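You operate a simulated robot arm through the tools that you are given. There is no shell and no other tool.

Carry out the task below with a simulated two-armed robot. There is one attempt and no reset: what you move stays moved.

## Task
Switch the air from the white branch to the black, at 7 bar.
Fine: shut the white valve and bleed it to zero, open the black valve, set the line gauge by the regulator; the other branch valves stay shut.

Only the result counts: the job must be done as asked and must still hold three seconds after the hand-in. Knocking over, shifting, dropping, spilling or breaking anything else fails it.

## Robot
Two 7-joint arms with two-finger grippers on one trunk that stands fixed in place. Base frame: the origin is at the foot of the trunk, x ahead of it, y to its left, z up. Lengths are in m, angles in rad, forces in N, time in s.
The left shoulder is at [0.088, 0.216, 1.112], the right one opposite. With the tool pointing down near the work surface each hand reaches from about 0.3 to 0.82 m from the base axis, measured 20 degrees to its own side. Payload 3.18 kg a hand.
Tool frame (each hand has its own): the origin (TCP) lies between the finger pads and is the grasp point; the fingertips stand 0.03 m ahead of it; z points along the fingers, y is the line along which they close. The gripper opens to 0.144 m; its body begins 0.103 m behind the TCP.
Orientation is that of the tool frame in the base frame, as a unit quaternion [x, y, z, w]. With the fingers straight down and closing along the base's y, the tool's x points along the base's -x, its y along +y and its z along -z.

## Interface
- The arms move only by the tool send_rows. It takes "left_motion", "right_motion" or both (then of equal length, played together; a hand with none holds still); each is a list of rows, each a list of 6 numbers: the shift along the base's x, y, z in m, then the turn, a rotation vector about the base's x, y, z in rad. In form: [[tx, ty, tz, ax, ay, az], ...]. A call has 1 to 20 rows; each row is the pose to reach, as a shift and turn from the pose commanded when the call began. "left_claw" and "right_claw" are, for a hand that has rows, the opening, from 0 (shut) to 1 (fully open), set as the call begins (left out, the last holds). Each row takes 0.2 s and may step no farther than 0.05 m and 0.15 rad from the row before; otherwise, or with a gripper value out of range, the whole call is refused. Where a pose cannot be reached the arm comes as near as it can. A force on the tool above 40 N (or 10 N above the force at the start of the call, whichever is more), or a blocked arm, ends the call early, and 0.2 s more pass. The fingers move at their own pace (about 0.1867 m/s each) and stop on an object; they squeeze with about 36 N. The grip force told is the motor's: it shows also when the fingers shut on nothing. Time passes only in rows, and 0.2 s behind the last, so rows that repeat a pose let the fingers close. The reply holds the time, the measured pose of the TCP, the force on the tool along the base axes, the opening and the grip force, in the units named above and with some noise, with the torque about the TCP (base axes, N m) and any sound that the robot's microphone picked up, and new pictures: "pictures" is both (left out), scene, wrist or none (wrist: the cameras of the hands that moved).
- Cameras (640 x 400 px; columns grow to the right, rows downward): "scene" is now at [0.1775, -0.053, 1.3389]; the picture's right is [-0.57, -0.82, 0.00], its down [-0.14, 0.10, -0.99] and it looks along [0.81, -0.56, -0.17] (base axes); focal length 214 px, centre (320, 200). "left" rides on the left gripper at [0.076, -0.016, -0.143] in its tool frame; the picture's right is [0.21, 0.98, 0.00], its down [-0.84, 0.18, -0.51] and it looks along [-0.50, 0.11, 0.86] (tool axes); focal length 218 px, centre (320, 200). "right" rides on the right gripper at [0.077, 0.016, -0.143] in its tool frame; the picture's right is [-0.21, 0.98, 0.00], its down [-0.84, -0.18, -0.51] and it looks along [-0.50, -0.11, 0.86] (tool axes); focal length 218 px, centre (320, 200). There is no depth. A picture from a camera that has moved, and an enlarged one, comes with that camera's place and axes in the base frame and with its lens.
- slide_trunk(by): moves the trunk up (or, below 0, down) by that many m; the arms and the scene camera ride with it, the base frame stays. It gives what a move gives, with no picture.
- head_to(pan, tilt): turns the head with the scene camera to pan (to the left, within 1.396 rad either way) and tilt (down, from -0.506 to 1.204), counted from straight ahead of the robot (the tilt from the chest, where the trunk bows). It gives what a move gives, and a new picture of the scene camera.
- close_up(camera, box): a new picture of the part [left, top, right, bottom] of that camera's present view, enlarged. The clock stands still meanwhile.
- finish_job(): hands the job in; it is judged then, once.

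Nothing tells you positions but the pictures and the camera data. Unless the task says otherwise, let go and move clear before handing in.

The tools are called after "Emit:" as a command line: name --argument value ..., lists and objects as JSON in quotes. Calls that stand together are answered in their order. send_rows: Moves the arms, as the interface text tells. Its arguments: {"type":"object","properties":{"left_motion":{"type":"array","items":{"type":"array","items":{"type":"number"}}},"left_claw":{"type":"number"},"right_motion":{"type":"array","items":{"type":"array","items":{"type":"number"}}},"right_claw":{"type":"number"},"pictures":{"type":"string","enum":["both","scene","wrist","none"]}},"required":[]} The other tools are called the same way: slide_trunk (by) moves the trunk up or down; head_to (pan, tilt) turns the head that bears the scene camera; close_up (camera, box) takes an enlarged picture of a part of a camera's view; finish_job () hands the job in.

At the start:

```text
t: 0.0
left_tool_pos: [0.3393, -0.0528, 1.2989]
left_tcp_rot: [-0.001, 1.0, -0.001, 0.0]
left_wrist_force: [0.2, 0.0, -0.9]
left_torque: [0.01, -0.02, -0.02]
left_opening: 0.1439
left_finger_force: 0.0
right_tool_pos: [0.3784, -0.4326, 1.3507]
right_tcp_rot: [0.001, 1.0, 0.001, 0.0]
right_wrist_force: [-0.2, -0.2, -1.5]
right_torque: [-0.03, -0.01, 0.01]
right_opening: 0.1442
right_finger_force: 0.0
trunk travel left (down, up): [-0.195, 0.175]
head pan, tilt (commanded): [-0.602, 0.173]
```

scene: 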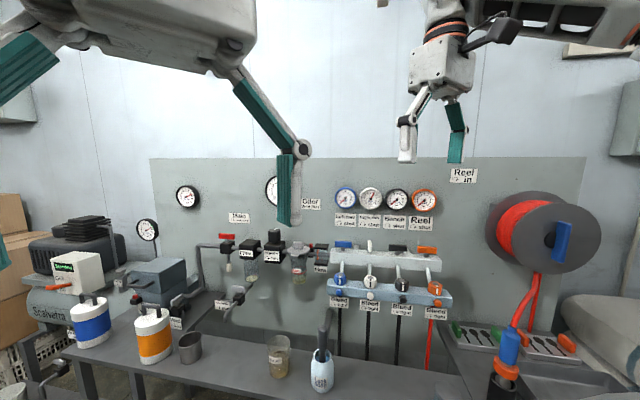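
right: 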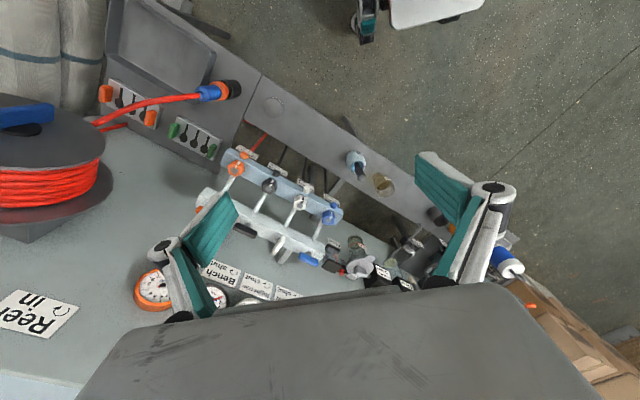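
left: 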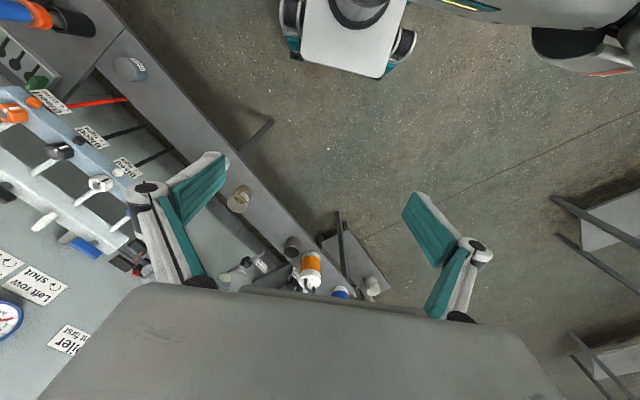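

I see a compressed-air panel with a manifold of four branches (blue, white, black, orange), gauges above, and a regulator/filter line. I'll look closer at the details before moving anything.

Emit:
close_up --camera "scene" --box '[310, 170, 470, 270]'

Emit:
close_up --camera "scene" --box '[310, 235, 470, 335]'

Emit:
close_up --camera "scene" --box '[190, 200, 350, 300]'

Emit:
close_up --camera "scene" --box '[20, 180, 220, 305]'

```text
4.00 times, centred on (390, 220) of scene
camera zoom: at [0.1775, -0.053, 1.3389], right [-0.57, -0.82, 0.0], down [-0.14, 0.1, -0.99], along [0.81, -0.56, -0.17], focal length 858 px, centre (40, 120)
```

zoom: 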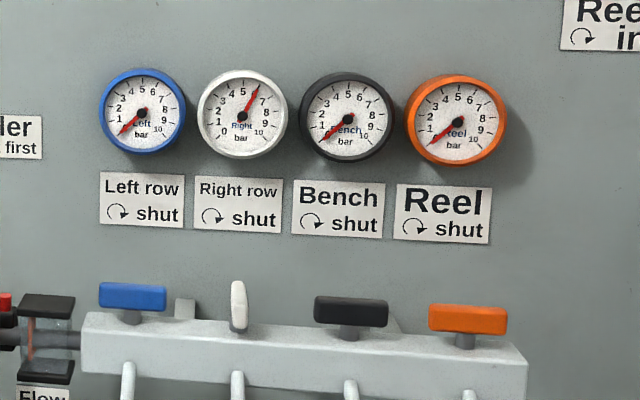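

```text
4.00 times, centred on (390, 285) of scene
camera zoom: at [0.1775, -0.053, 1.3389], right [-0.57, -0.82, 0.0], down [-0.14, 0.1, -0.99], along [0.81, -0.56, -0.17], focal length 858 px, centre (40, -140)
```

zoom: 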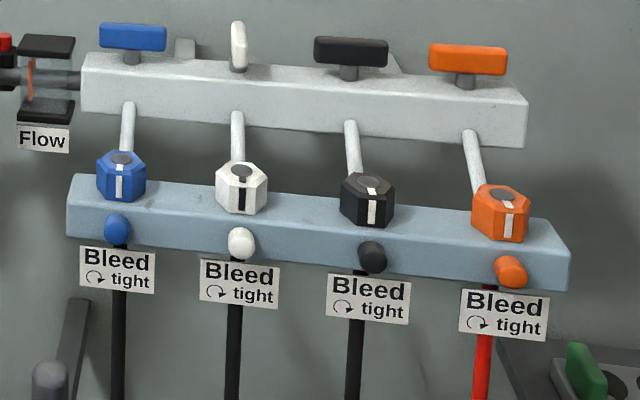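

```text
4.00 times, centred on (270, 250) of scene
camera zoom: at [0.1775, -0.053, 1.3389], right [-0.57, -0.82, 0.0], down [-0.14, 0.1, -0.99], along [0.81, -0.56, -0.17], focal length 858 px, centre (520, 0)
```

zoom: 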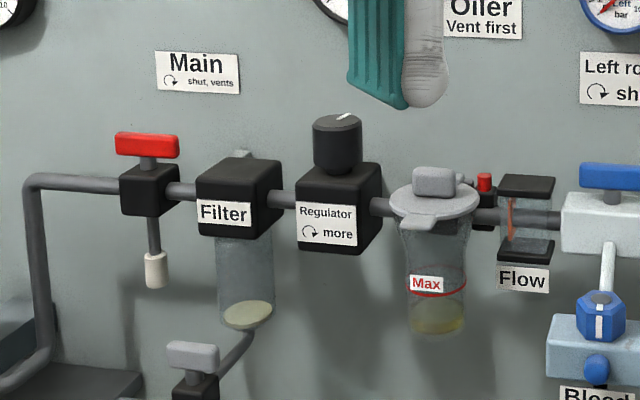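

```text
3.20 times, centred on (120, 242) of scene
camera zoom: at [0.1775, -0.053, 1.3389], right [-0.57, -0.82, 0.0], down [-0.14, 0.1, -0.99], along [0.81, -0.56, -0.17], focal length 686 px, centre (960, 64)
```

zoom: 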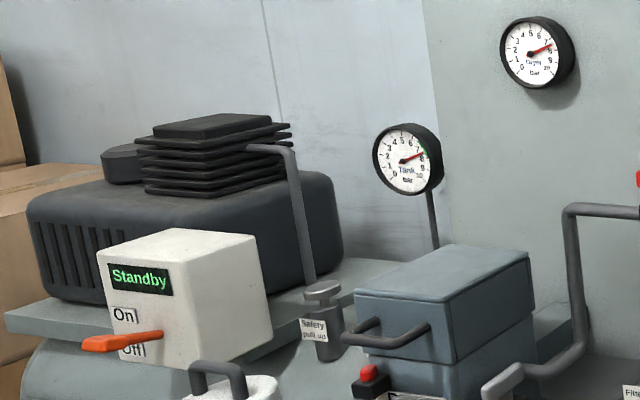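

The white valve handle is turned out (open), and the others lie along the manifold (shut). I'll take close-ups from the right wrist camera to triangulate and understand the bleed knobs.

Emit:
close_up --camera "right" --box '[180, 130, 340, 230]'

Emit:
close_up --camera "right" --box '[180, 190, 340, 290]'

Emit:
close_up --camera "left" --box '[0, 70, 200, 195]'

Emit:
close_up --camera "right" --box '[300, 200, 460, 300]'

```text
4.00 times, centred on (260, 180) of right
camera zoom: at [0.3003, -0.4161, 1.4924], right [0.21, 0.98, 0.0], down [0.84, -0.18, 0.51], along [0.5, -0.11, -0.86], focal length 873 px, centre (560, 280)
```

zoom: 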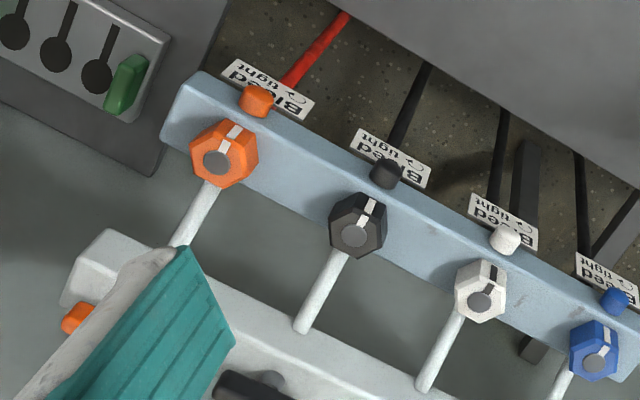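

```text
4.00 times, centred on (260, 240) of right
camera zoom: at [0.3003, -0.4161, 1.4924], right [0.21, 0.98, 0.0], down [0.84, -0.18, 0.51], along [0.5, -0.11, -0.86], focal length 873 px, centre (560, 40)
```

zoom: 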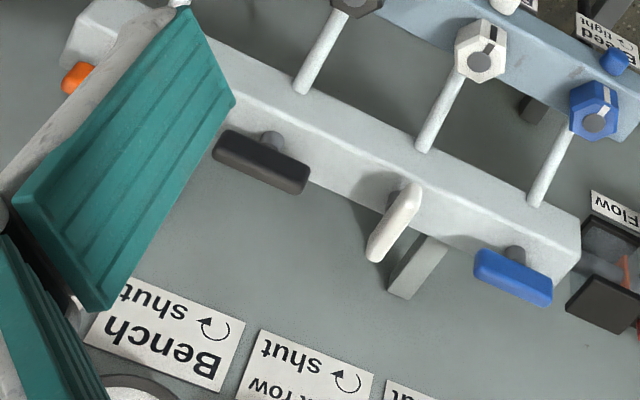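

```text
3.20 times, centred on (100, 132) of left
camera zoom: at [0.262, -0.0705, 1.443], right [-0.21, 0.98, 0.0], down [0.84, 0.18, 0.51], along [0.5, 0.11, -0.86], focal length 698 px, centre (1024, 416)
```

zoom: 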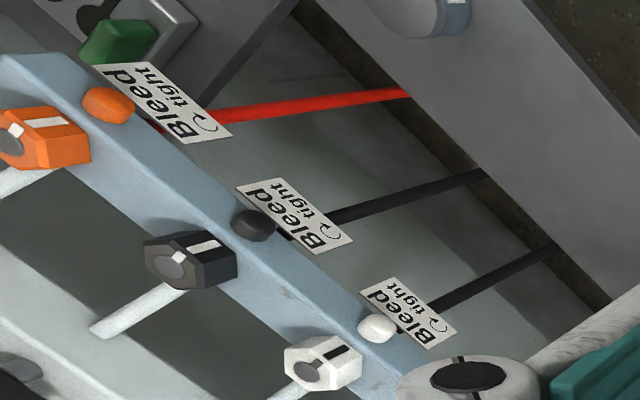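

```text
4.00 times, centred on (380, 250) of right
camera zoom: at [0.3003, -0.4161, 1.4924], right [0.21, 0.98, 0.0], down [0.84, -0.18, 0.51], along [0.5, -0.11, -0.86], focal length 873 px, centre (80, 0)
```

zoom: 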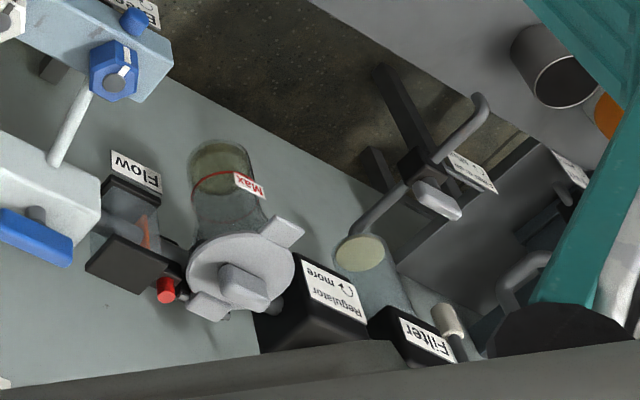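

The bleed knobs (hex, with index line) sit on the lower block about 0.6–0.7 m away, and the valve T-handles turn about vertical stems on the upper manifold. The left hand hides the line gauge, so I move it to the left, out of the way.

Emit:
send_rows --left_motion '[[-0.01, 0.05, 0, 0, 0, 0], [-0.02, 0.1, 0, 0, 0, 0], [-0.03, 0.15, 0, 0, 0, 0], [-0.04, 0.2, 0, 0, 0, 0], [-0.05, 0.25, 0, 0, 0, 0], [-0.06, 0.3, 0, 0, 0, 0]]' --pictures "both"

```text
refused: row 1 steps farther than a row can; nothing moved
```

Emit:
send_rows --left_motion '[[-0.01, 0.045, 0, 0, 0, 0], [-0.02, 0.09, 0, 0, 0, 0], [-0.03, 0.135, 0, 0, 0, 0], [-0.04, 0.18, 0, 0, 0, 0], [-0.05, 0.225, 0, 0, 0, 0], [-0.06, 0.27, 0, 0, 0, 0], [-0.06, 0.31, 0, 0, 0, 0]]' --pictures "both"

```text
t: 0.6
left_tool_pos: [0.3271, 0.0165, 1.2966]
left_tcp_rot: [-0.013, 1.0, 0.0, -0.001]
left_wrist_force: [18.3, -9.8, 7.3]
left_torque: [1.5, 3.48, 1.25]
left_opening: 0.1438
left_finger_force: 0.1
right_tool_pos: [0.3795, -0.433, 1.3482]
right_tcp_rot: [0.001, 1.0, 0.002, 0.001]
right_wrist_force: [0.3, -1.4, -0.2]
right_torque: [0.07, 0.0, 0.02]
right_opening: 0.1438
right_finger_force: 0.0
trunk travel left (down, up): [-0.195, 0.175]
head pan, tilt (commanded): [-0.602, 0.173]
stopped in row 2 (left hand): the force on the tool passed its limit at 49 N (the readings are from after the stop); the commanded pose is now the measured one
camera scene: at [0.179, -0.0517, 1.3414], right [-0.55, -0.84, 0.0], down [-0.12, 0.08, -0.99], along [0.83, -0.54, -0.14], focal length 214 px, centre (320, 200)
camera left: at [0.251, -0.004, 1.4412], right [-0.23, 0.97, 0.0], down [0.84, 0.2, 0.51], along [0.49, 0.12, -0.86], focal length 218 px, centre (320, 200)
```

scene: 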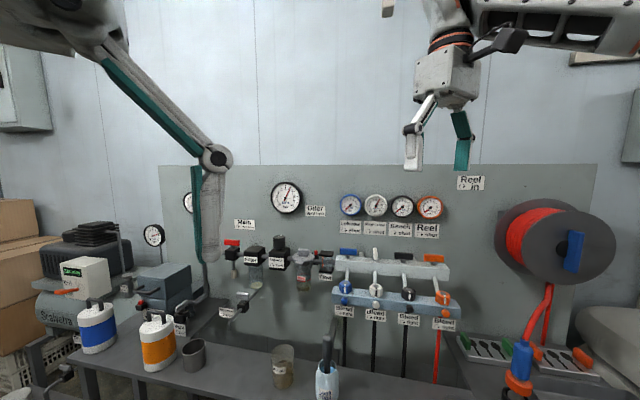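
left: 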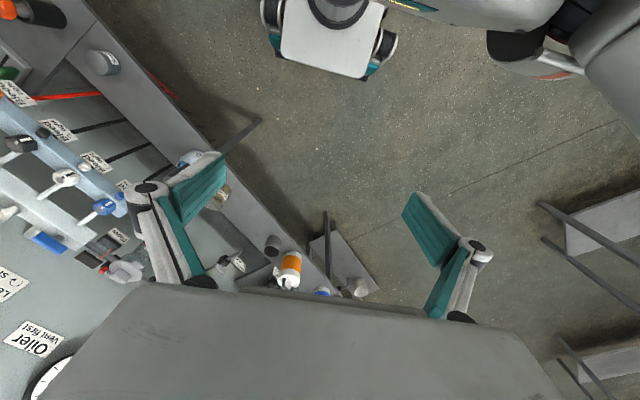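

The left hand brushed the robot's head when moving back. I move it forward first, away from the head, then left.

Emit:
send_rows --left_motion '[[0.03, 0, 0, 0, 0, 0], [0.06, 0.0, 0, 0, 0, 0], [0.08, 0.04, -0.01, 0, 0, 0], [0.09, 0.08, -0.02, 0, 0, 0], [0.1, 0.12, -0.03, 0, 0, 0], [0.1, 0.16, -0.03, 0, 0, 0], [0.1, 0.2, -0.03, 0, 0, 0], [0.1, 0.24, -0.03, 0, 0, 0]]' --pictures "scene"

```text
t: 2.4
left_tool_pos: [0.4149, 0.2394, 1.2495]
left_tcp_rot: [-0.01, 1.0, -0.004, 0.0]
left_wrist_force: [-0.2, 0.4, -0.4]
left_torque: [0.01, -0.01, -0.03]
left_opening: 0.1438
left_finger_force: 0.1
left hand out of reach, approached as far as the arm can: row 7, 8
right_tool_pos: [0.379, -0.4318, 1.3513]
right_tcp_rot: [0.001, 1.0, 0.0, 0.001]
right_wrist_force: [0.2, 0.5, 0.9]
right_torque: [-0.04, 0.02, 0.03]
right_opening: 0.144
right_finger_force: 0.0
trunk travel left (down, up): [-0.195, 0.175]
head pan, tilt (commanded): [-0.602, 0.173]
camera scene: at [0.1778, -0.0519, 1.339], right [-0.57, -0.82, 0.0], down [-0.14, 0.1, -0.99], along [0.81, -0.56, -0.17], focal length 214 px, centre (320, 200)
```

scene: 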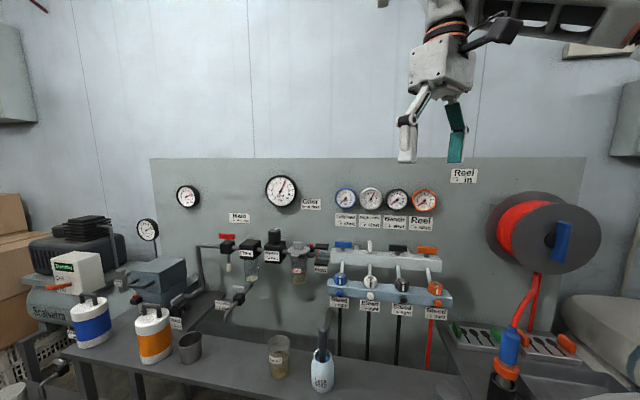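

The view is clear now. I take close-ups of the line gauge and the regulator.

Emit:
close_up --camera "scene" --box '[250, 165, 330, 215]'

Emit:
close_up --camera "scene" --box '[325, 175, 445, 250]'

Emit:
close_up --camera "scene" --box '[210, 220, 338, 300]'

Emit:
close_up --camera "right" --box '[300, 200, 428, 280]'

```text
8.00 times, centred on (290, 190) of scene
camera zoom: at [0.1778, -0.0519, 1.339], right [-0.57, -0.82, 0.0], down [-0.14, 0.1, -0.99], along [0.81, -0.56, -0.17], focal length 1716 px, centre (560, 280)
```

zoom: 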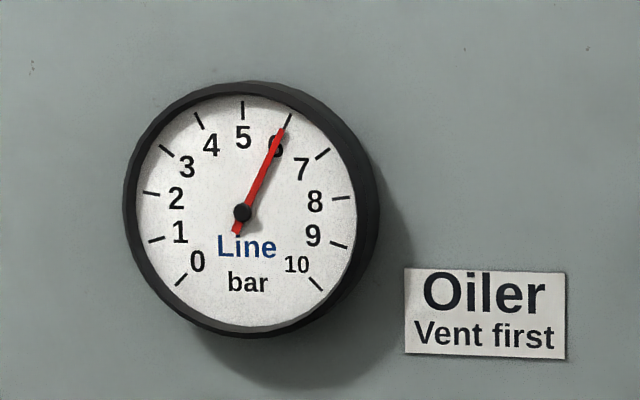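

```text
5.33 times, centred on (385, 212) of scene
camera zoom: at [0.1778, -0.0519, 1.339], right [-0.57, -0.82, 0.0], down [-0.14, 0.1, -0.99], along [0.81, -0.56, -0.17], focal length 1144 px, centre (-27, 133)
```

zoom: 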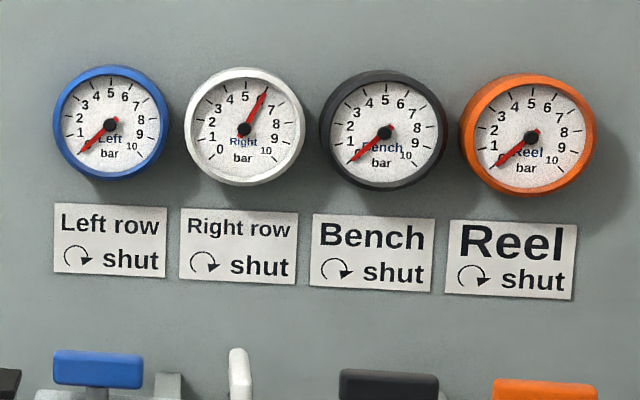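

```text
5.00 times, centred on (274, 260) of scene
camera zoom: at [0.1778, -0.0519, 1.339], right [-0.57, -0.82, 0.0], down [-0.14, 0.1, -0.99], along [0.81, -0.56, -0.17], focal length 1072 px, centre (550, -100)
```

zoom: 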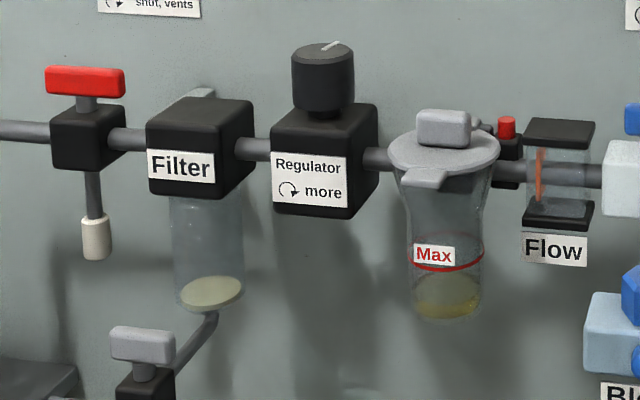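

```text
5.00 times, centred on (364, 240) of right
camera zoom: at [0.3003, -0.4145, 1.493], right [0.21, 0.98, 0.0], down [0.84, -0.18, 0.51], along [0.5, -0.11, -0.86], focal length 1091 px, centre (100, 0)
```

zoom: 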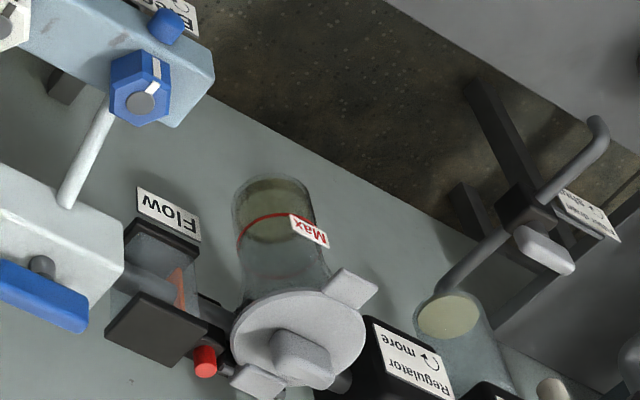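

The line gauge reads 6 bar, white branch 6 bar, all other branches 0. The panel is turned about 45° (normal ≈ [0.71,−0.71,0]). I'll bring the right hand in front of the manifold with its camera facing the panel to inspect the knobs more closely.

Emit:
send_rows --right_motion '[[0.015, -0.008, -0.04, 0, 0, -0.1], [0.03, -0.016, -0.08, 0, 0, -0.2], [0.045, -0.024, -0.12, 0, 0, -0.3], [0.06, -0.032, -0.16, 0, 0, -0.4], [0.075, -0.04, -0.2, 0, 0, -0.5], [0.09, -0.048, -0.24, 0, 0, -0.6], [0.1, -0.056, -0.27, 0, 0, -0.7], [0.116, -0.063, -0.3, 0, 0, -0.785]]' --right_claw 0.5 --pictures "both"

```text
t: 4.2
left_tool_pos: [0.417, 0.2388, 1.2473]
left_tcp_rot: [-0.01, 1.0, -0.002, -0.001]
left_wrist_force: [0.6, 0.2, -0.4]
left_torque: [-0.01, 0.07, -0.01]
left_opening: 0.1442
left_finger_force: 0.0
right_tool_pos: [0.5148, -0.6223, 1.0859]
right_tcp_rot: [0.368, 0.929, 0.016, -0.017]
right_wrist_force: [0.8, 0.1, -1.0]
right_torque: [0.03, 0.08, 0.02]
right_opening: 0.0719
right_finger_force: 0.1
right hand out of reach, approached as far as the arm can: row 4, 5, 6, 7, 8
trunk travel left (down, up): [-0.195, 0.175]
head pan, tilt (commanded): [-0.602, 0.173]
camera scene: at [0.1793, -0.0535, 1.3383], right [-0.57, -0.82, 0.0], down [-0.14, 0.1, -0.98], along [0.81, -0.56, -0.17], focal length 214 px, centre (320, 200)
camera right: at [0.4714, -0.5641, 1.232], right [0.82, 0.57, 0.01], down [0.5, -0.73, 0.47], along [0.27, -0.38, -0.88], focal length 218 px, centre (320, 200)
```

scene: 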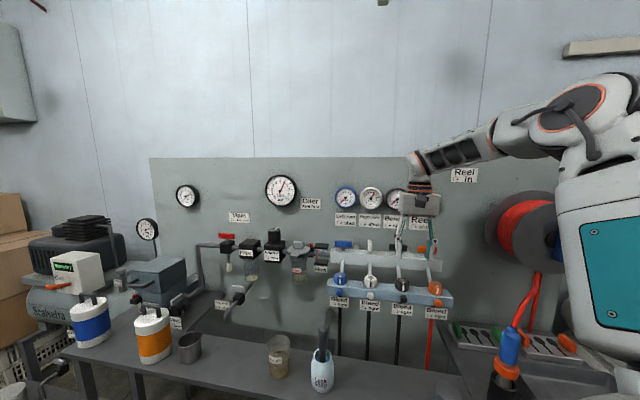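
right: 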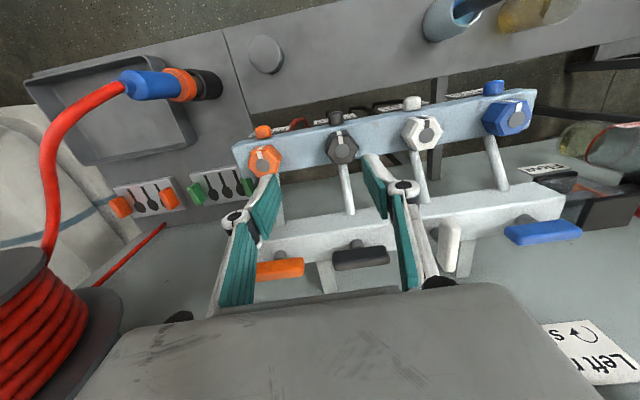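

The hand came as near as it could (tool-down is limited close in), but the camera view is good. Let me enlarge it on the knobs.

Emit:
close_up --camera "right" --box '[320, 80, 448, 160]'

Emit:
close_up --camera "right" --box '[220, 200, 540, 300]'

Emit:
close_up --camera "right" --box '[440, 70, 568, 150]'

```text
5.00 times, centred on (384, 120) of right
camera zoom: at [0.4714, -0.5641, 1.232], right [0.82, 0.57, 0.01], down [0.5, -0.73, 0.47], along [0.27, -0.38, -0.88], focal length 1091 px, centre (0, 600)
```

zoom: 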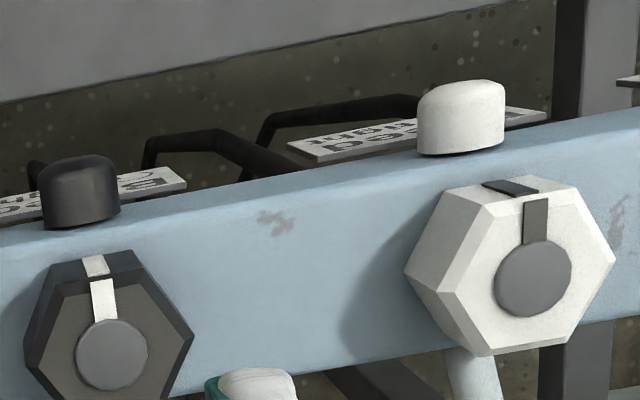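

```text
2.00 times, centred on (380, 250) of right
camera zoom: at [0.4714, -0.5641, 1.232], right [0.82, 0.57, 0.01], down [0.5, -0.73, 0.47], along [0.27, -0.38, -0.88], focal length 436 px, centre (200, 100)
```

zoom: 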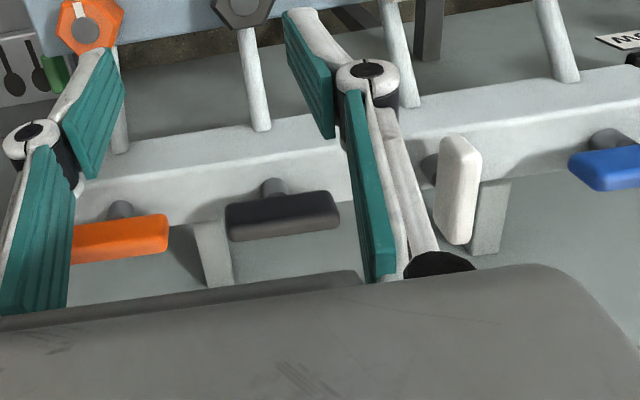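

```text
5.00 times, centred on (504, 110) of right
camera zoom: at [0.4714, -0.5641, 1.232], right [0.82, 0.57, 0.01], down [0.5, -0.73, 0.47], along [0.27, -0.38, -0.88], focal length 1091 px, centre (-600, 650)
```

zoom: 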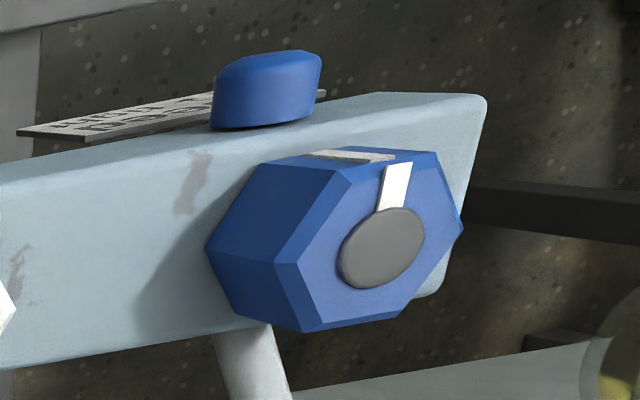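

The hex knobs stand on top of the lower block with vertical axes and index lines (bleed screws); the rounded stubs are the vents. I test how the commanded pose behaves after an out-of-reach move with a small shift.

Emit:
send_rows --right_motion '[[0.03, 0, 0.03, 0, 0, 0], [0.06, 0, 0.06, 0, 0, 0]]' --pictures "none"

```text
t: 4.8
left_tool_pos: [0.4154, 0.2388, 1.2496]
left_tcp_rot: [-0.01, 1.0, -0.002, -0.001]
left_wrist_force: [-0.2, 0.0, -0.4]
left_torque: [-0.03, 0.02, -0.01]
left_opening: 0.1439
left_finger_force: 0.0
right_tool_pos: [0.5757, -0.6227, 1.1465]
right_tcp_rot: [0.368, 0.929, 0.016, -0.017]
right_wrist_force: [0.4, 0.3, -0.1]
right_torque: [-0.01, 0.04, 0.0]
right_opening: 0.0723
right_finger_force: 0.0
trunk travel left (down, up): [-0.195, 0.175]
head pan, tilt (commanded): [-0.602, 0.173]
```

The commanded pose follows the actual one. Now I tilt the right hand so it points forward and down at 45° toward the panel, fingers shut, hovering in front of the gap between the white and black handles.

Emit:
send_rows --right_motion '[[-0.003, 0.01, 0, -0.084, -0.083, -0.005], [-0.006, 0.021, 0, -0.168, -0.167, -0.01], [-0.009, 0.031, 0, -0.252, -0.25, -0.015], [-0.012, 0.042, 0, -0.336, -0.333, -0.02], [-0.015, 0.052, 0, -0.42, -0.416, -0.026], [-0.018, 0.062, -0.01, -0.505, -0.5, -0.031], [-0.022, 0.073, -0.02, -0.589, -0.584, -0.036]]' --right_claw 0 --pictures "both"

```text
t: 6.3
left_tool_pos: [0.4134, 0.2389, 1.2497]
left_tcp_rot: [-0.009, 1.0, -0.001, 0.001]
left_wrist_force: [0.2, -0.1, -0.1]
left_torque: [0.15, 0.06, 0.01]
left_opening: 0.1439
left_finger_force: 0.1
right_tool_pos: [0.5989, -0.7639, 1.2232]
right_tcp_rot: [0.332, 0.894, -0.082, 0.288]
right_wrist_force: [-16.4, 23.4, 11.2]
right_torque: [0.15, 0.11, 0.02]
right_opening: 0.0
right_finger_force: 30.9
right hand out of reach, approached as far as the arm can: row 1, 2, 3, 4, 5, 6, 7
trunk travel left (down, up): [-0.195, 0.175]
head pan, tilt (commanded): [-0.602, 0.173]
stopped in row 7 (right hand): the force on the tool passed its limit at 56 N (the readings are from after the stop); the commanded pose is now the measured one
camera scene: at [0.1754, -0.0515, 1.3398], right [-0.57, -0.82, 0.0], down [-0.14, 0.1, -0.99], along [0.81, -0.56, -0.17], focal length 214 px, centre (320, 200)
camera right: at [0.4949, -0.66, 1.2977], right [0.76, 0.63, 0.16], down [0.17, -0.42, 0.89], along [0.63, -0.65, -0.43], focal length 218 px, centre (320, 200)
```

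scene: 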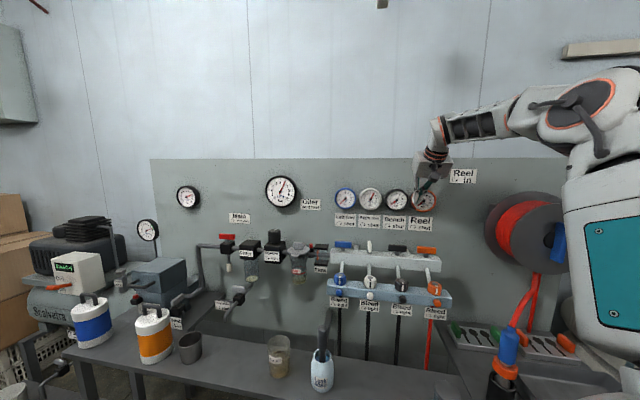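
right: 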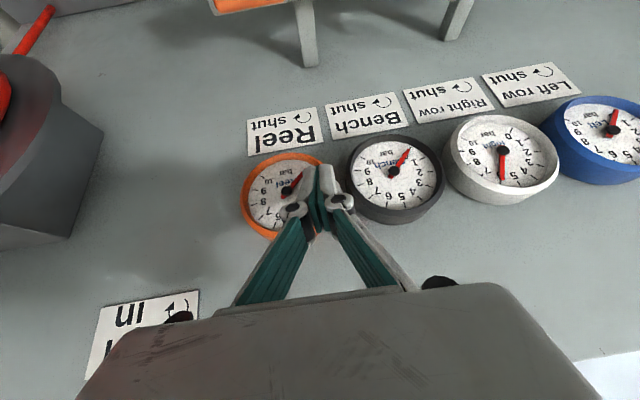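

The unreachable tilt made the hand drift toward the orange gauge and touch it. I back straight away from the wall by small steps.

Emit:
send_rows --right_motion '[[-0.012, 0.012, 0.0, 0, 0, 0], [-0.024, 0.024, 0.0, 0, 0, 0]]' --pictures "both"

```text
t: 6.9
left_tool_pos: [0.4142, 0.2386, 1.2495]
left_tcp_rot: [-0.01, 1.0, -0.002, 0.001]
left_wrist_force: [-0.4, -0.5, 0.8]
left_torque: [0.0, 0.0, -0.01]
left_opening: 0.1441
left_finger_force: 0.0
right_tool_pos: [0.5827, -0.766, 1.226]
right_tcp_rot: [0.331, 0.895, -0.084, 0.286]
right_wrist_force: [-0.3, -0.2, 0.8]
right_torque: [0.02, 0.01, 0.01]
right_opening: 0.0
right_finger_force: 30.5
right hand out of reach, approached as far as the arm can: row 1, 2
trunk travel left (down, up): [-0.195, 0.175]
head pan, tilt (commanded): [-0.602, 0.173]
camera scene: at [0.177, -0.0526, 1.3392], right [-0.57, -0.82, 0.0], down [-0.14, 0.1, -0.99], along [0.81, -0.56, -0.17], focal length 214 px, centre (320, 200)
camera right: at [0.4787, -0.6626, 1.3007], right [0.76, 0.64, 0.16], down [0.17, -0.42, 0.89], along [0.63, -0.64, -0.43], focal length 218 px, centre (320, 200)
```

scene: 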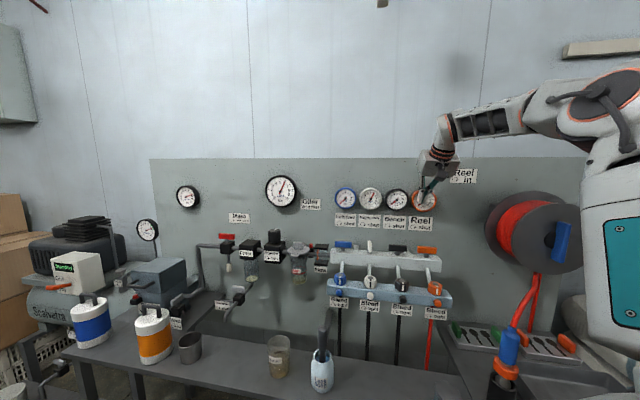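
right: 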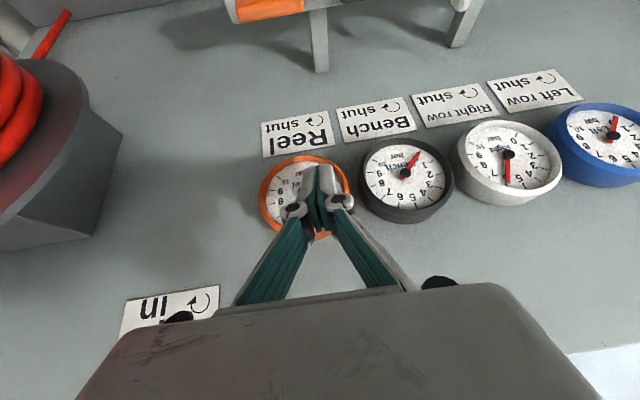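

The contact is released. I retrace to the starting pose of the right hand, away from the wall, before raising the trunk to get a better working height.

Emit:
send_rows --right_motion '[[-0.022, 0.037, 0.014, 0.019, 0.066, 0.076], [-0.045, 0.074, 0.028, 0.039, 0.132, 0.152], [-0.068, 0.111, 0.041, 0.058, 0.198, 0.229], [-0.091, 0.148, 0.055, 0.077, 0.264, 0.305], [-0.113, 0.185, 0.069, 0.097, 0.329, 0.381], [-0.136, 0.222, 0.083, 0.116, 0.395, 0.457], [-0.159, 0.259, 0.096, 0.135, 0.461, 0.534], [-0.181, 0.296, 0.11, 0.155, 0.527, 0.61], [-0.204, 0.333, 0.124, 0.174, 0.593, 0.686]]' --pictures "scene"

```text
t: 8.9
left_tool_pos: [0.4151, 0.239, 1.2498]
left_tcp_rot: [-0.011, 1.0, -0.001, 0.001]
left_wrist_force: [-0.1, 1.0, 0.1]
left_torque: [0.0, -0.02, -0.04]
left_opening: 0.144
left_finger_force: 0.0
right_tool_pos: [0.3772, -0.4312, 1.3511]
right_tcp_rot: [0.001, 1.0, -0.004, 0.002]
right_wrist_force: [0.3, 1.1, 0.0]
right_torque: [-0.02, 0.0, -0.01]
right_opening: 0.0002
right_finger_force: 30.5
trunk travel left (down, up): [-0.195, 0.175]
head pan, tilt (commanded): [-0.602, 0.173]
camera scene: at [0.1773, -0.0522, 1.339], right [-0.57, -0.82, 0.0], down [-0.14, 0.1, -0.99], along [0.81, -0.56, -0.17], focal length 214 px, centre (320, 200)
```

scene: 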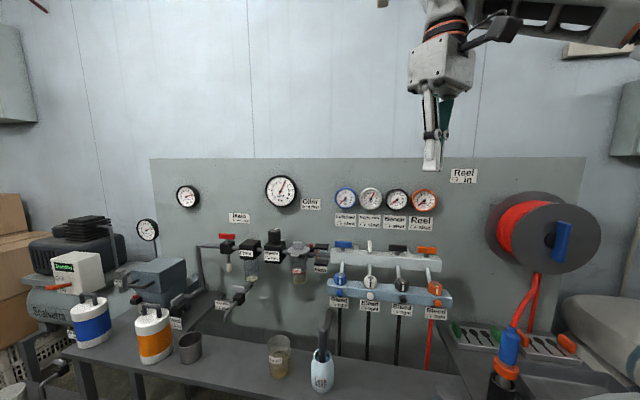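

The right hand is back at its start pose. I now test tilting the fingers forward in free space before approaching, to find a better arm posture.

Emit:
send_rows --right_motion '[[0.01, 0, -0.02, 0, -0.13, 0], [0.02, 0, -0.04, 0, -0.26, 0], [0.03, 0, -0.06, 0, -0.39, 0], [0.04, 0, -0.08, 0, -0.52, 0], [0.05, 0, -0.1, 0, -0.65, 0], [0.06, 0, -0.12, 0, -0.785, 0]]' --pictures "scene"

```text
t: 10.3
left_tool_pos: [0.4145, 0.2402, 1.2508]
left_tcp_rot: [-0.011, 1.0, -0.003, 0.001]
left_wrist_force: [-0.1, 1.2, 0.2]
left_torque: [-0.08, -0.01, 0.04]
left_opening: 0.1438
left_finger_force: 0.0
right_tool_pos: [0.4273, -0.4352, 1.2531]
right_tcp_rot: [0.006, 0.922, -0.032, 0.387]
right_wrist_force: [0.1, 0.8, 1.7]
right_torque: [-0.1, 0.03, -0.07]
right_opening: 0.0
right_finger_force: 31.0
right hand out of reach, approached as far as the arm can: row 4, 6
trunk travel left (down, up): [-0.195, 0.175]
head pan, tilt (commanded): [-0.602, 0.173]
camera scene: at [0.1774, -0.051, 1.3393], right [-0.57, -0.82, 0.0], down [-0.14, 0.1, -0.99], along [0.81, -0.56, -0.17], focal length 214 px, centre (320, 200)
```

scene: 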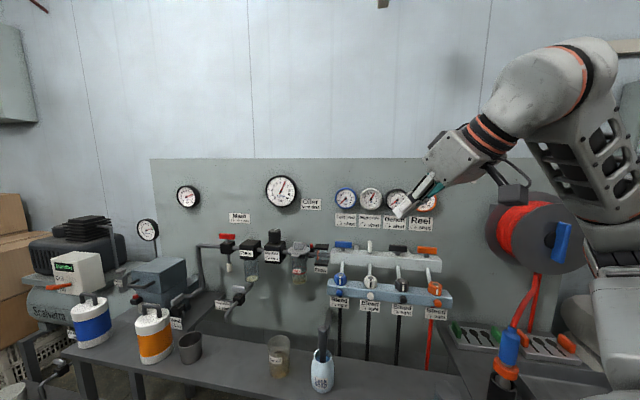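

Tilting forward works here. I raise the trunk so the handles are lower relative to the shoulders (a more comfortable reach).

Emit:
slide_trunk --by 0.15

```text
t: 12.1
left_tool_pos: [0.3551, 0.2392, 1.4567]
left_tcp_rot: [-0.013, 0.996, -0.004, 0.083]
left_wrist_force: [0.1, -1.1, -0.6]
left_torque: [0.01, 0.03, 0.0]
left_opening: 0.1439
left_finger_force: 0.0
right_tool_pos: [0.3923, -0.4322, 1.4327]
right_tcp_rot: [0.002, 0.896, -0.002, 0.443]
right_wrist_force: [-0.3, 0.1, -0.4]
right_torque: [0.0, 0.02, -0.01]
right_opening: 0.0
right_finger_force: 30.5
trunk travel left (down, up): [-0.345, 0.025]
head pan, tilt (commanded): [-0.602, 0.173]
```

The trunk rose and leaned back slightly. Now I yaw the tilted hand to face the panel at a safe stand-off distance in front of it.

Emit:
send_rows --right_motion '[[0.013, -0.008, -0.029, 0.007, 0.016, -0.097], [0.026, -0.016, -0.058, 0.014, 0.031, -0.195], [0.039, -0.024, -0.087, 0.02, 0.047, -0.292], [0.051, -0.031, -0.116, 0.027, 0.063, -0.39], [0.064, -0.039, -0.146, 0.034, 0.078, -0.487], [0.077, -0.047, -0.175, 0.041, 0.094, -0.584], [0.09, -0.055, -0.204, 0.047, 0.109, -0.682], [0.103, -0.063, -0.233, 0.054, 0.125, -0.779]]' --pictures "both"

```text
t: 13.8
left_tool_pos: [0.353, 0.2387, 1.4558]
left_tcp_rot: [-0.012, 0.996, -0.004, 0.083]
left_wrist_force: [-0.2, 0.5, -0.1]
left_torque: [0.04, -0.04, -0.01]
left_opening: 0.1439
left_finger_force: 0.0
right_tool_pos: [0.3776, -0.6383, 1.3341]
right_tcp_rot: [0.312, 0.875, -0.117, 0.35]
right_wrist_force: [-1.0, 0.1, -0.4]
right_torque: [0.04, 0.0, 0.02]
right_opening: 0.0002
right_finger_force: 30.8
right hand out of reach, approached as far as the arm can: row 1, 2, 3, 4, 5, 6, 7, 8
trunk travel left (down, up): [-0.345, 0.025]
head pan, tilt (commanded): [-0.602, 0.173]
camera scene: at [0.1161, -0.0534, 1.4932], right [-0.57, -0.82, 0.0], down [-0.14, 0.1, -0.99], along [0.81, -0.56, -0.17], focal length 214 px, centre (320, 200)
camera right: at [0.2665, -0.53, 1.3863], right [0.73, 0.66, 0.16], down [0.08, -0.32, 0.94], along [0.68, -0.68, -0.29], focal length 218 px, centre (320, 200)
```

scene: 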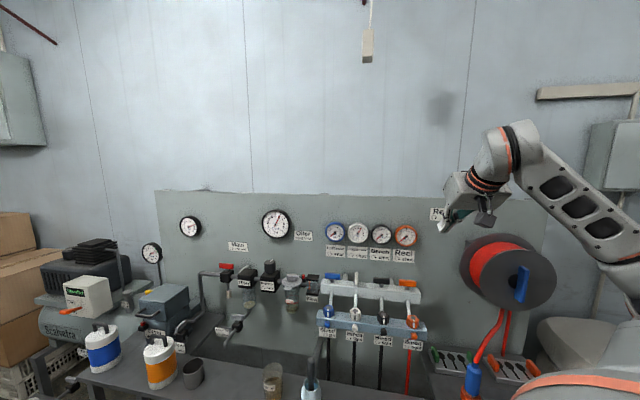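
right: 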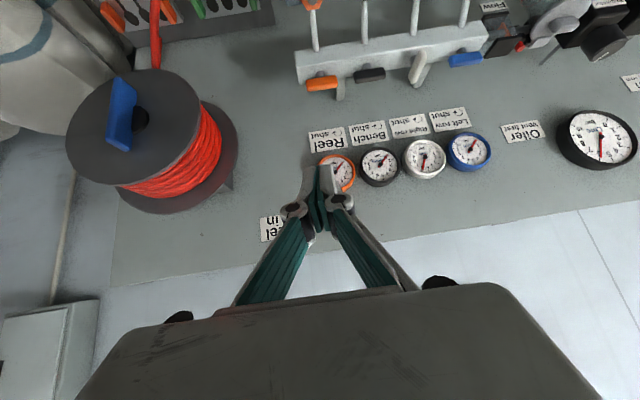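

The hand is tilted toward the panel but sits too far right. I try moving it left/forward/down to the stand-off point in front of the manifold.

Emit:
send_rows --right_motion '[[0.02, 0.024, -0.022, 0, 0, 0], [0.04, 0.048, -0.045, 0, 0, 0], [0.06, 0.072, -0.067, 0, 0, 0], [0.08, 0.096, -0.09, 0, 0, 0], [0.1, 0.12, -0.112, 0, 0, 0], [0.117, 0.143, -0.134, 0, 0, 0]]' --pictures "scene"

```text
t: 15.2
left_tool_pos: [0.3541, 0.2386, 1.4552]
left_tcp_rot: [-0.013, 0.997, -0.004, 0.082]
left_wrist_force: [-0.5, 0.4, -0.7]
left_torque: [0.0, -0.02, -0.01]
left_opening: 0.1441
left_finger_force: 0.0
right_tool_pos: [0.3788, -0.6384, 1.334]
right_tcp_rot: [0.312, 0.876, -0.116, 0.349]
right_wrist_force: [0.3, -0.4, 0.4]
right_torque: [0.01, 0.0, -0.03]
right_opening: 0.0002
right_finger_force: 30.4
right hand out of reach, approached as far as the arm can: row 1, 2, 3, 4, 5, 6
trunk travel left (down, up): [-0.345, 0.025]
head pan, tilt (commanded): [-0.602, 0.173]
camera scene: at [0.1171, -0.053, 1.4932], right [-0.57, -0.82, 0.0], down [-0.14, 0.1, -0.99], along [0.81, -0.56, -0.17], focal length 214 px, centre (320, 200)
```

scene: 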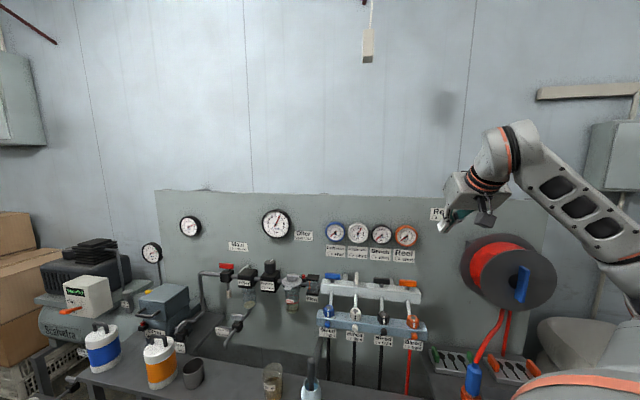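

It is stuck on a joint limit with this yaw this close in. I turn the yaw back and extend further out, then see how much yaw is available there.

Emit:
send_rows --right_motion '[[0.02, 0.01, -0.015, -0.004, -0.004, 0.113], [0.045, 0.025, -0.035, -0.008, -0.009, 0.226], [0.075, 0.04, -0.06, -0.012, -0.013, 0.339], [0.105, 0.055, -0.085, -0.017, -0.017, 0.452], [0.14, 0.07, -0.11, -0.021, -0.022, 0.565], [0.172, 0.088, -0.134, -0.025, -0.026, 0.678]]' --pictures "scene"

```text
t: 16.6
left_tool_pos: [0.3546, 0.2396, 1.4555]
left_tcp_rot: [-0.013, 0.996, -0.005, 0.083]
left_wrist_force: [0.6, -0.2, 0.5]
left_torque: [0.0, -0.04, -0.04]
left_opening: 0.1439
left_finger_force: 0.0
right_tool_pos: [0.5562, -0.5513, 1.199]
right_tcp_rot: [-0.001, 0.924, 0.0, 0.383]
right_wrist_force: [0.0, -0.7, -0.2]
right_torque: [-0.03, 0.02, -0.01]
right_opening: 0.0003
right_finger_force: 31.1
trunk travel left (down, up): [-0.345, 0.025]
head pan, tilt (commanded): [-0.602, 0.173]
camera scene: at [0.1176, -0.0526, 1.4931], right [-0.57, -0.82, 0.0], down [-0.14, 0.1, -0.99], along [0.81, -0.56, -0.17], focal length 214 px, centre (320, 200)
```

scene: 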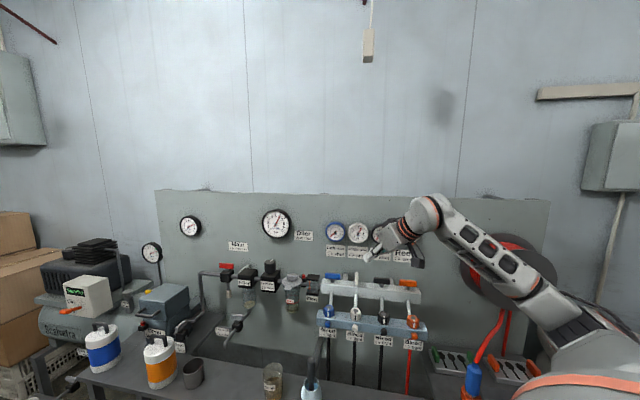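

With yaw 0 the pose is reached exactly. I try a little yaw toward the panel here, in small steps.

Emit:
send_rows --right_motion '[[0, 0, 0, 0, 0, -0.13], [0, 0, 0, 0, 0, -0.26], [0, 0, 0, 0, 0, -0.39]]' --pictures "none"

```text
t: 17.4
left_tool_pos: [0.3549, 0.2395, 1.4552]
left_tcp_rot: [-0.013, 0.996, -0.005, 0.084]
left_wrist_force: [0.3, 0.3, 0.0]
left_torque: [-0.03, -0.01, -0.01]
left_opening: 0.1441
left_finger_force: 0.0
right_tool_pos: [0.5523, -0.563, 1.2051]
right_tcp_rot: [0.117, 0.917, -0.048, 0.379]
right_wrist_force: [0.5, 0.3, -0.8]
right_torque: [-0.01, -0.01, -0.02]
right_opening: 0.0002
right_finger_force: 30.5
right hand out of reach, approached as far as the arm can: row 2, 3
trunk travel left (down, up): [-0.345, 0.025]
head pan, tilt (commanded): [-0.602, 0.173]
```

Yaw is limited to about −0.2 rad here, but yaw 0 suits both valve pushes (they run roughly along +x). I go back to yaw 0 and lower to in front of the white handle, then check with the wrist camera.

Emit:
send_rows --right_motion '[[0.006, -0.012, -0.042, 0, 0, 0.127], [0.0134, -0.0239, -0.084, 0, -0.001, 0.2535]]' --pictures "both"

```text
t: 18.1
left_tool_pos: [0.3545, 0.2402, 1.4546]
left_tcp_rot: [-0.012, 0.996, -0.004, 0.083]
left_wrist_force: [-0.3, -0.3, 0.2]
left_torque: [0.0, 0.01, 0.0]
left_opening: 0.1437
left_finger_force: 0.1
right_tool_pos: [0.5662, -0.5896, 1.1212]
right_tcp_rot: [-0.001, 0.924, 0.001, 0.381]
right_wrist_force: [0.2, 0.1, -0.2]
right_torque: [0.02, 0.02, 0.03]
right_opening: 0.0
right_finger_force: 30.9
trunk travel left (down, up): [-0.345, 0.025]
head pan, tilt (commanded): [-0.602, 0.173]
camera scene: at [0.1175, -0.0531, 1.4931], right [-0.57, -0.82, 0.0], down [-0.14, 0.1, -0.99], along [0.81, -0.56, -0.17], focal length 214 px, centre (320, 200)
camera right: at [0.409, -0.5725, 1.1687], right [0.15, 0.98, 0.15], down [0.24, -0.18, 0.95], along [0.96, -0.1, -0.26], focal length 218 px, centre (320, 200)
```

scene: 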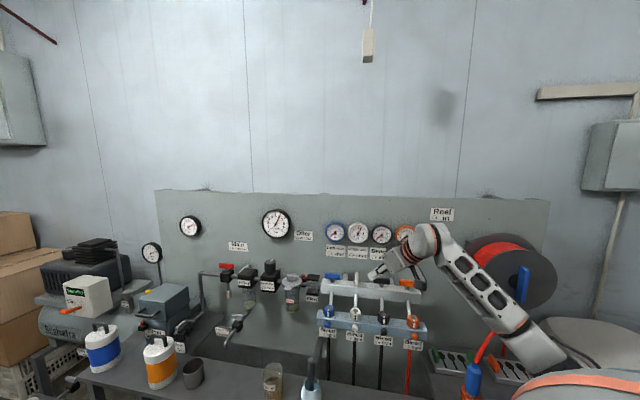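
right: 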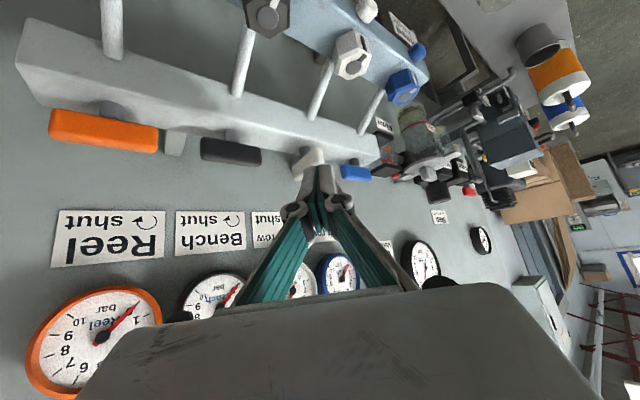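

The hand is near the white handle. Let me zoom in from both cameras for the tip/handle relation.

Emit:
close_up --camera "scene" --box '[310, 220, 470, 320]'

Emit:
close_up --camera "right" --box '[240, 120, 400, 220]'

```text
4.00 times, centred on (390, 270) of scene
camera zoom: at [0.1175, -0.0531, 1.4931], right [-0.57, -0.82, 0.0], down [-0.14, 0.1, -0.99], along [0.81, -0.56, -0.17], focal length 858 px, centre (40, -80)
```

zoom: 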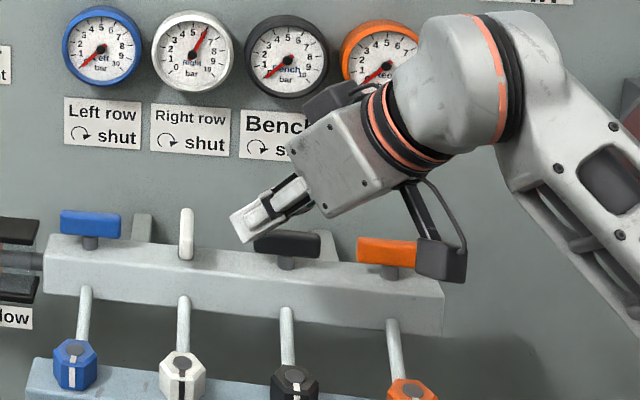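

```text
4.00 times, centred on (320, 170) of right
camera zoom: at [0.409, -0.5725, 1.1687], right [0.15, 0.98, 0.15], down [0.24, -0.18, 0.95], along [0.96, -0.1, -0.26], focal length 873 px, centre (320, 320)
```

zoom: 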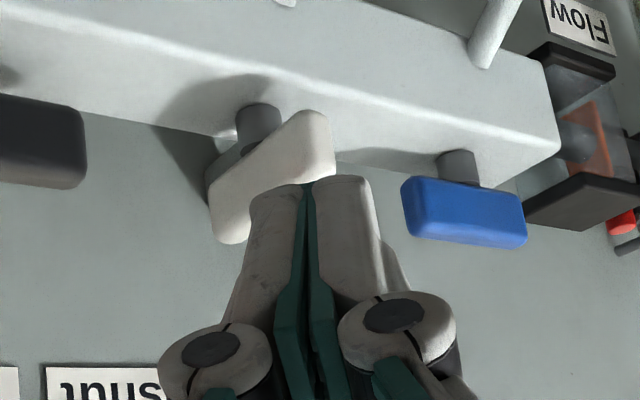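

My coordinates match the wrist view within about 5 mm. I lower the closed fingertips to handle height, in front and to the right of the white handle's front end.

Emit:
send_rows --right_motion '[[0.004, -0.01, -0.027, 0, 0, 0], [0.017, -0.012, -0.053, 0, 0, 0], [0.036, -0.022, -0.053, 0, 0, 0]]' --pictures "both"

Emit:
close_up --camera "right" --box '[240, 100, 400, 200]'

Emit:
close_up --camera "scene" --box '[310, 240, 470, 340]'

```text
t: 18.9
left_tool_pos: [0.355, 0.2387, 1.4547]
left_tcp_rot: [-0.012, 0.996, -0.004, 0.083]
left_wrist_force: [-0.3, -0.1, 0.0]
left_torque: [0.0, 0.03, -0.01]
left_opening: 0.144
left_finger_force: 0.1
right_tool_pos: [0.6021, -0.612, 1.067]
right_tcp_rot: [-0.001, 0.924, 0.002, 0.382]
right_wrist_force: [0.4, -0.8, -0.5]
right_torque: [0.03, 0.01, -0.01]
right_opening: 0.0
right_finger_force: 30.7
trunk travel left (down, up): [-0.345, 0.025]
head pan, tilt (commanded): [-0.602, 0.173]
camera scene: at [0.1178, -0.0535, 1.4931], right [-0.57, -0.82, 0.0], down [-0.14, 0.1, -0.99], along [0.81, -0.56, -0.17], focal length 214 px, centre (320, 200)
camera right: at [0.4452, -0.5947, 1.1138], right [0.15, 0.98, 0.15], down [0.24, -0.18, 0.95], along [0.96, -0.1, -0.26], focal length 218 px, centre (320, 200)
```

scene: 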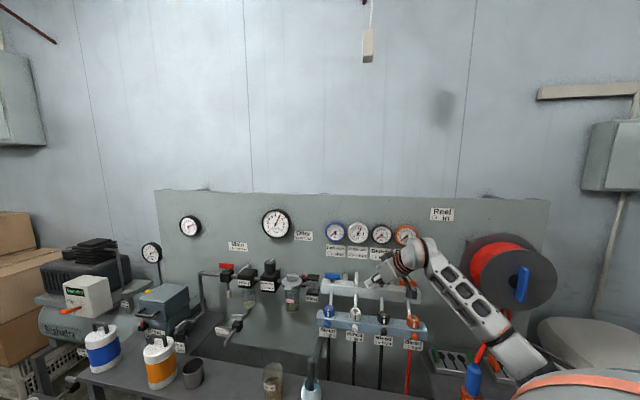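
right: 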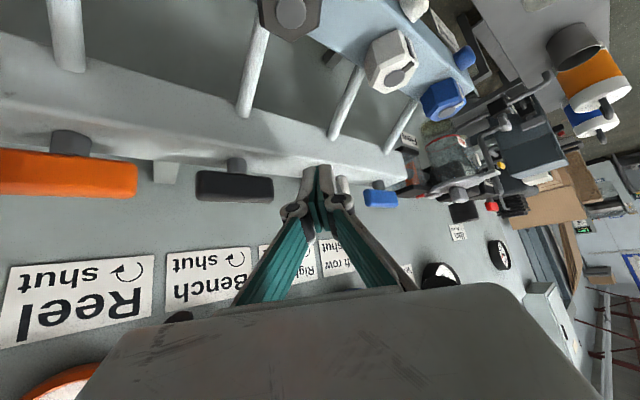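

```text
4.00 times, centred on (320, 150) of right
camera zoom: at [0.4452, -0.5947, 1.1138], right [0.15, 0.98, 0.15], down [0.24, -0.18, 0.95], along [0.96, -0.1, -0.26], focal length 873 px, centre (320, 400)
```

zoom: 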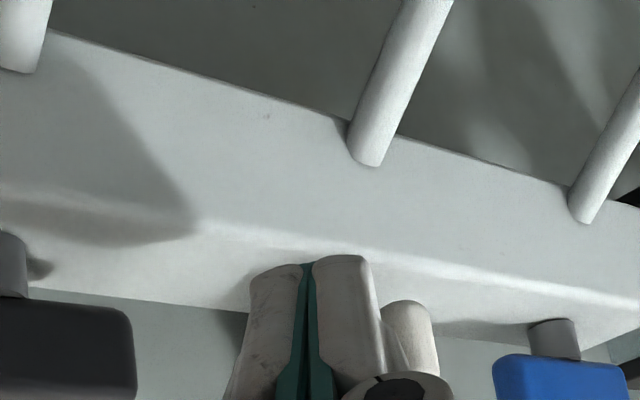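

```text
4.00 times, centred on (390, 290) of scene
camera zoom: at [0.1178, -0.0535, 1.4931], right [-0.57, -0.82, 0.0], down [-0.14, 0.1, -0.99], along [0.81, -0.56, -0.17], focal length 858 px, centre (40, -160)
```

zoom: 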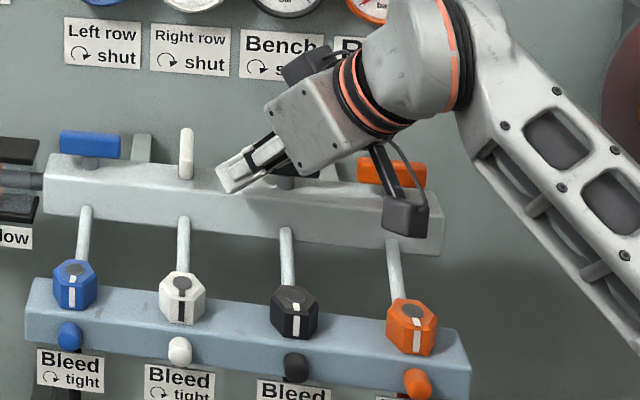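

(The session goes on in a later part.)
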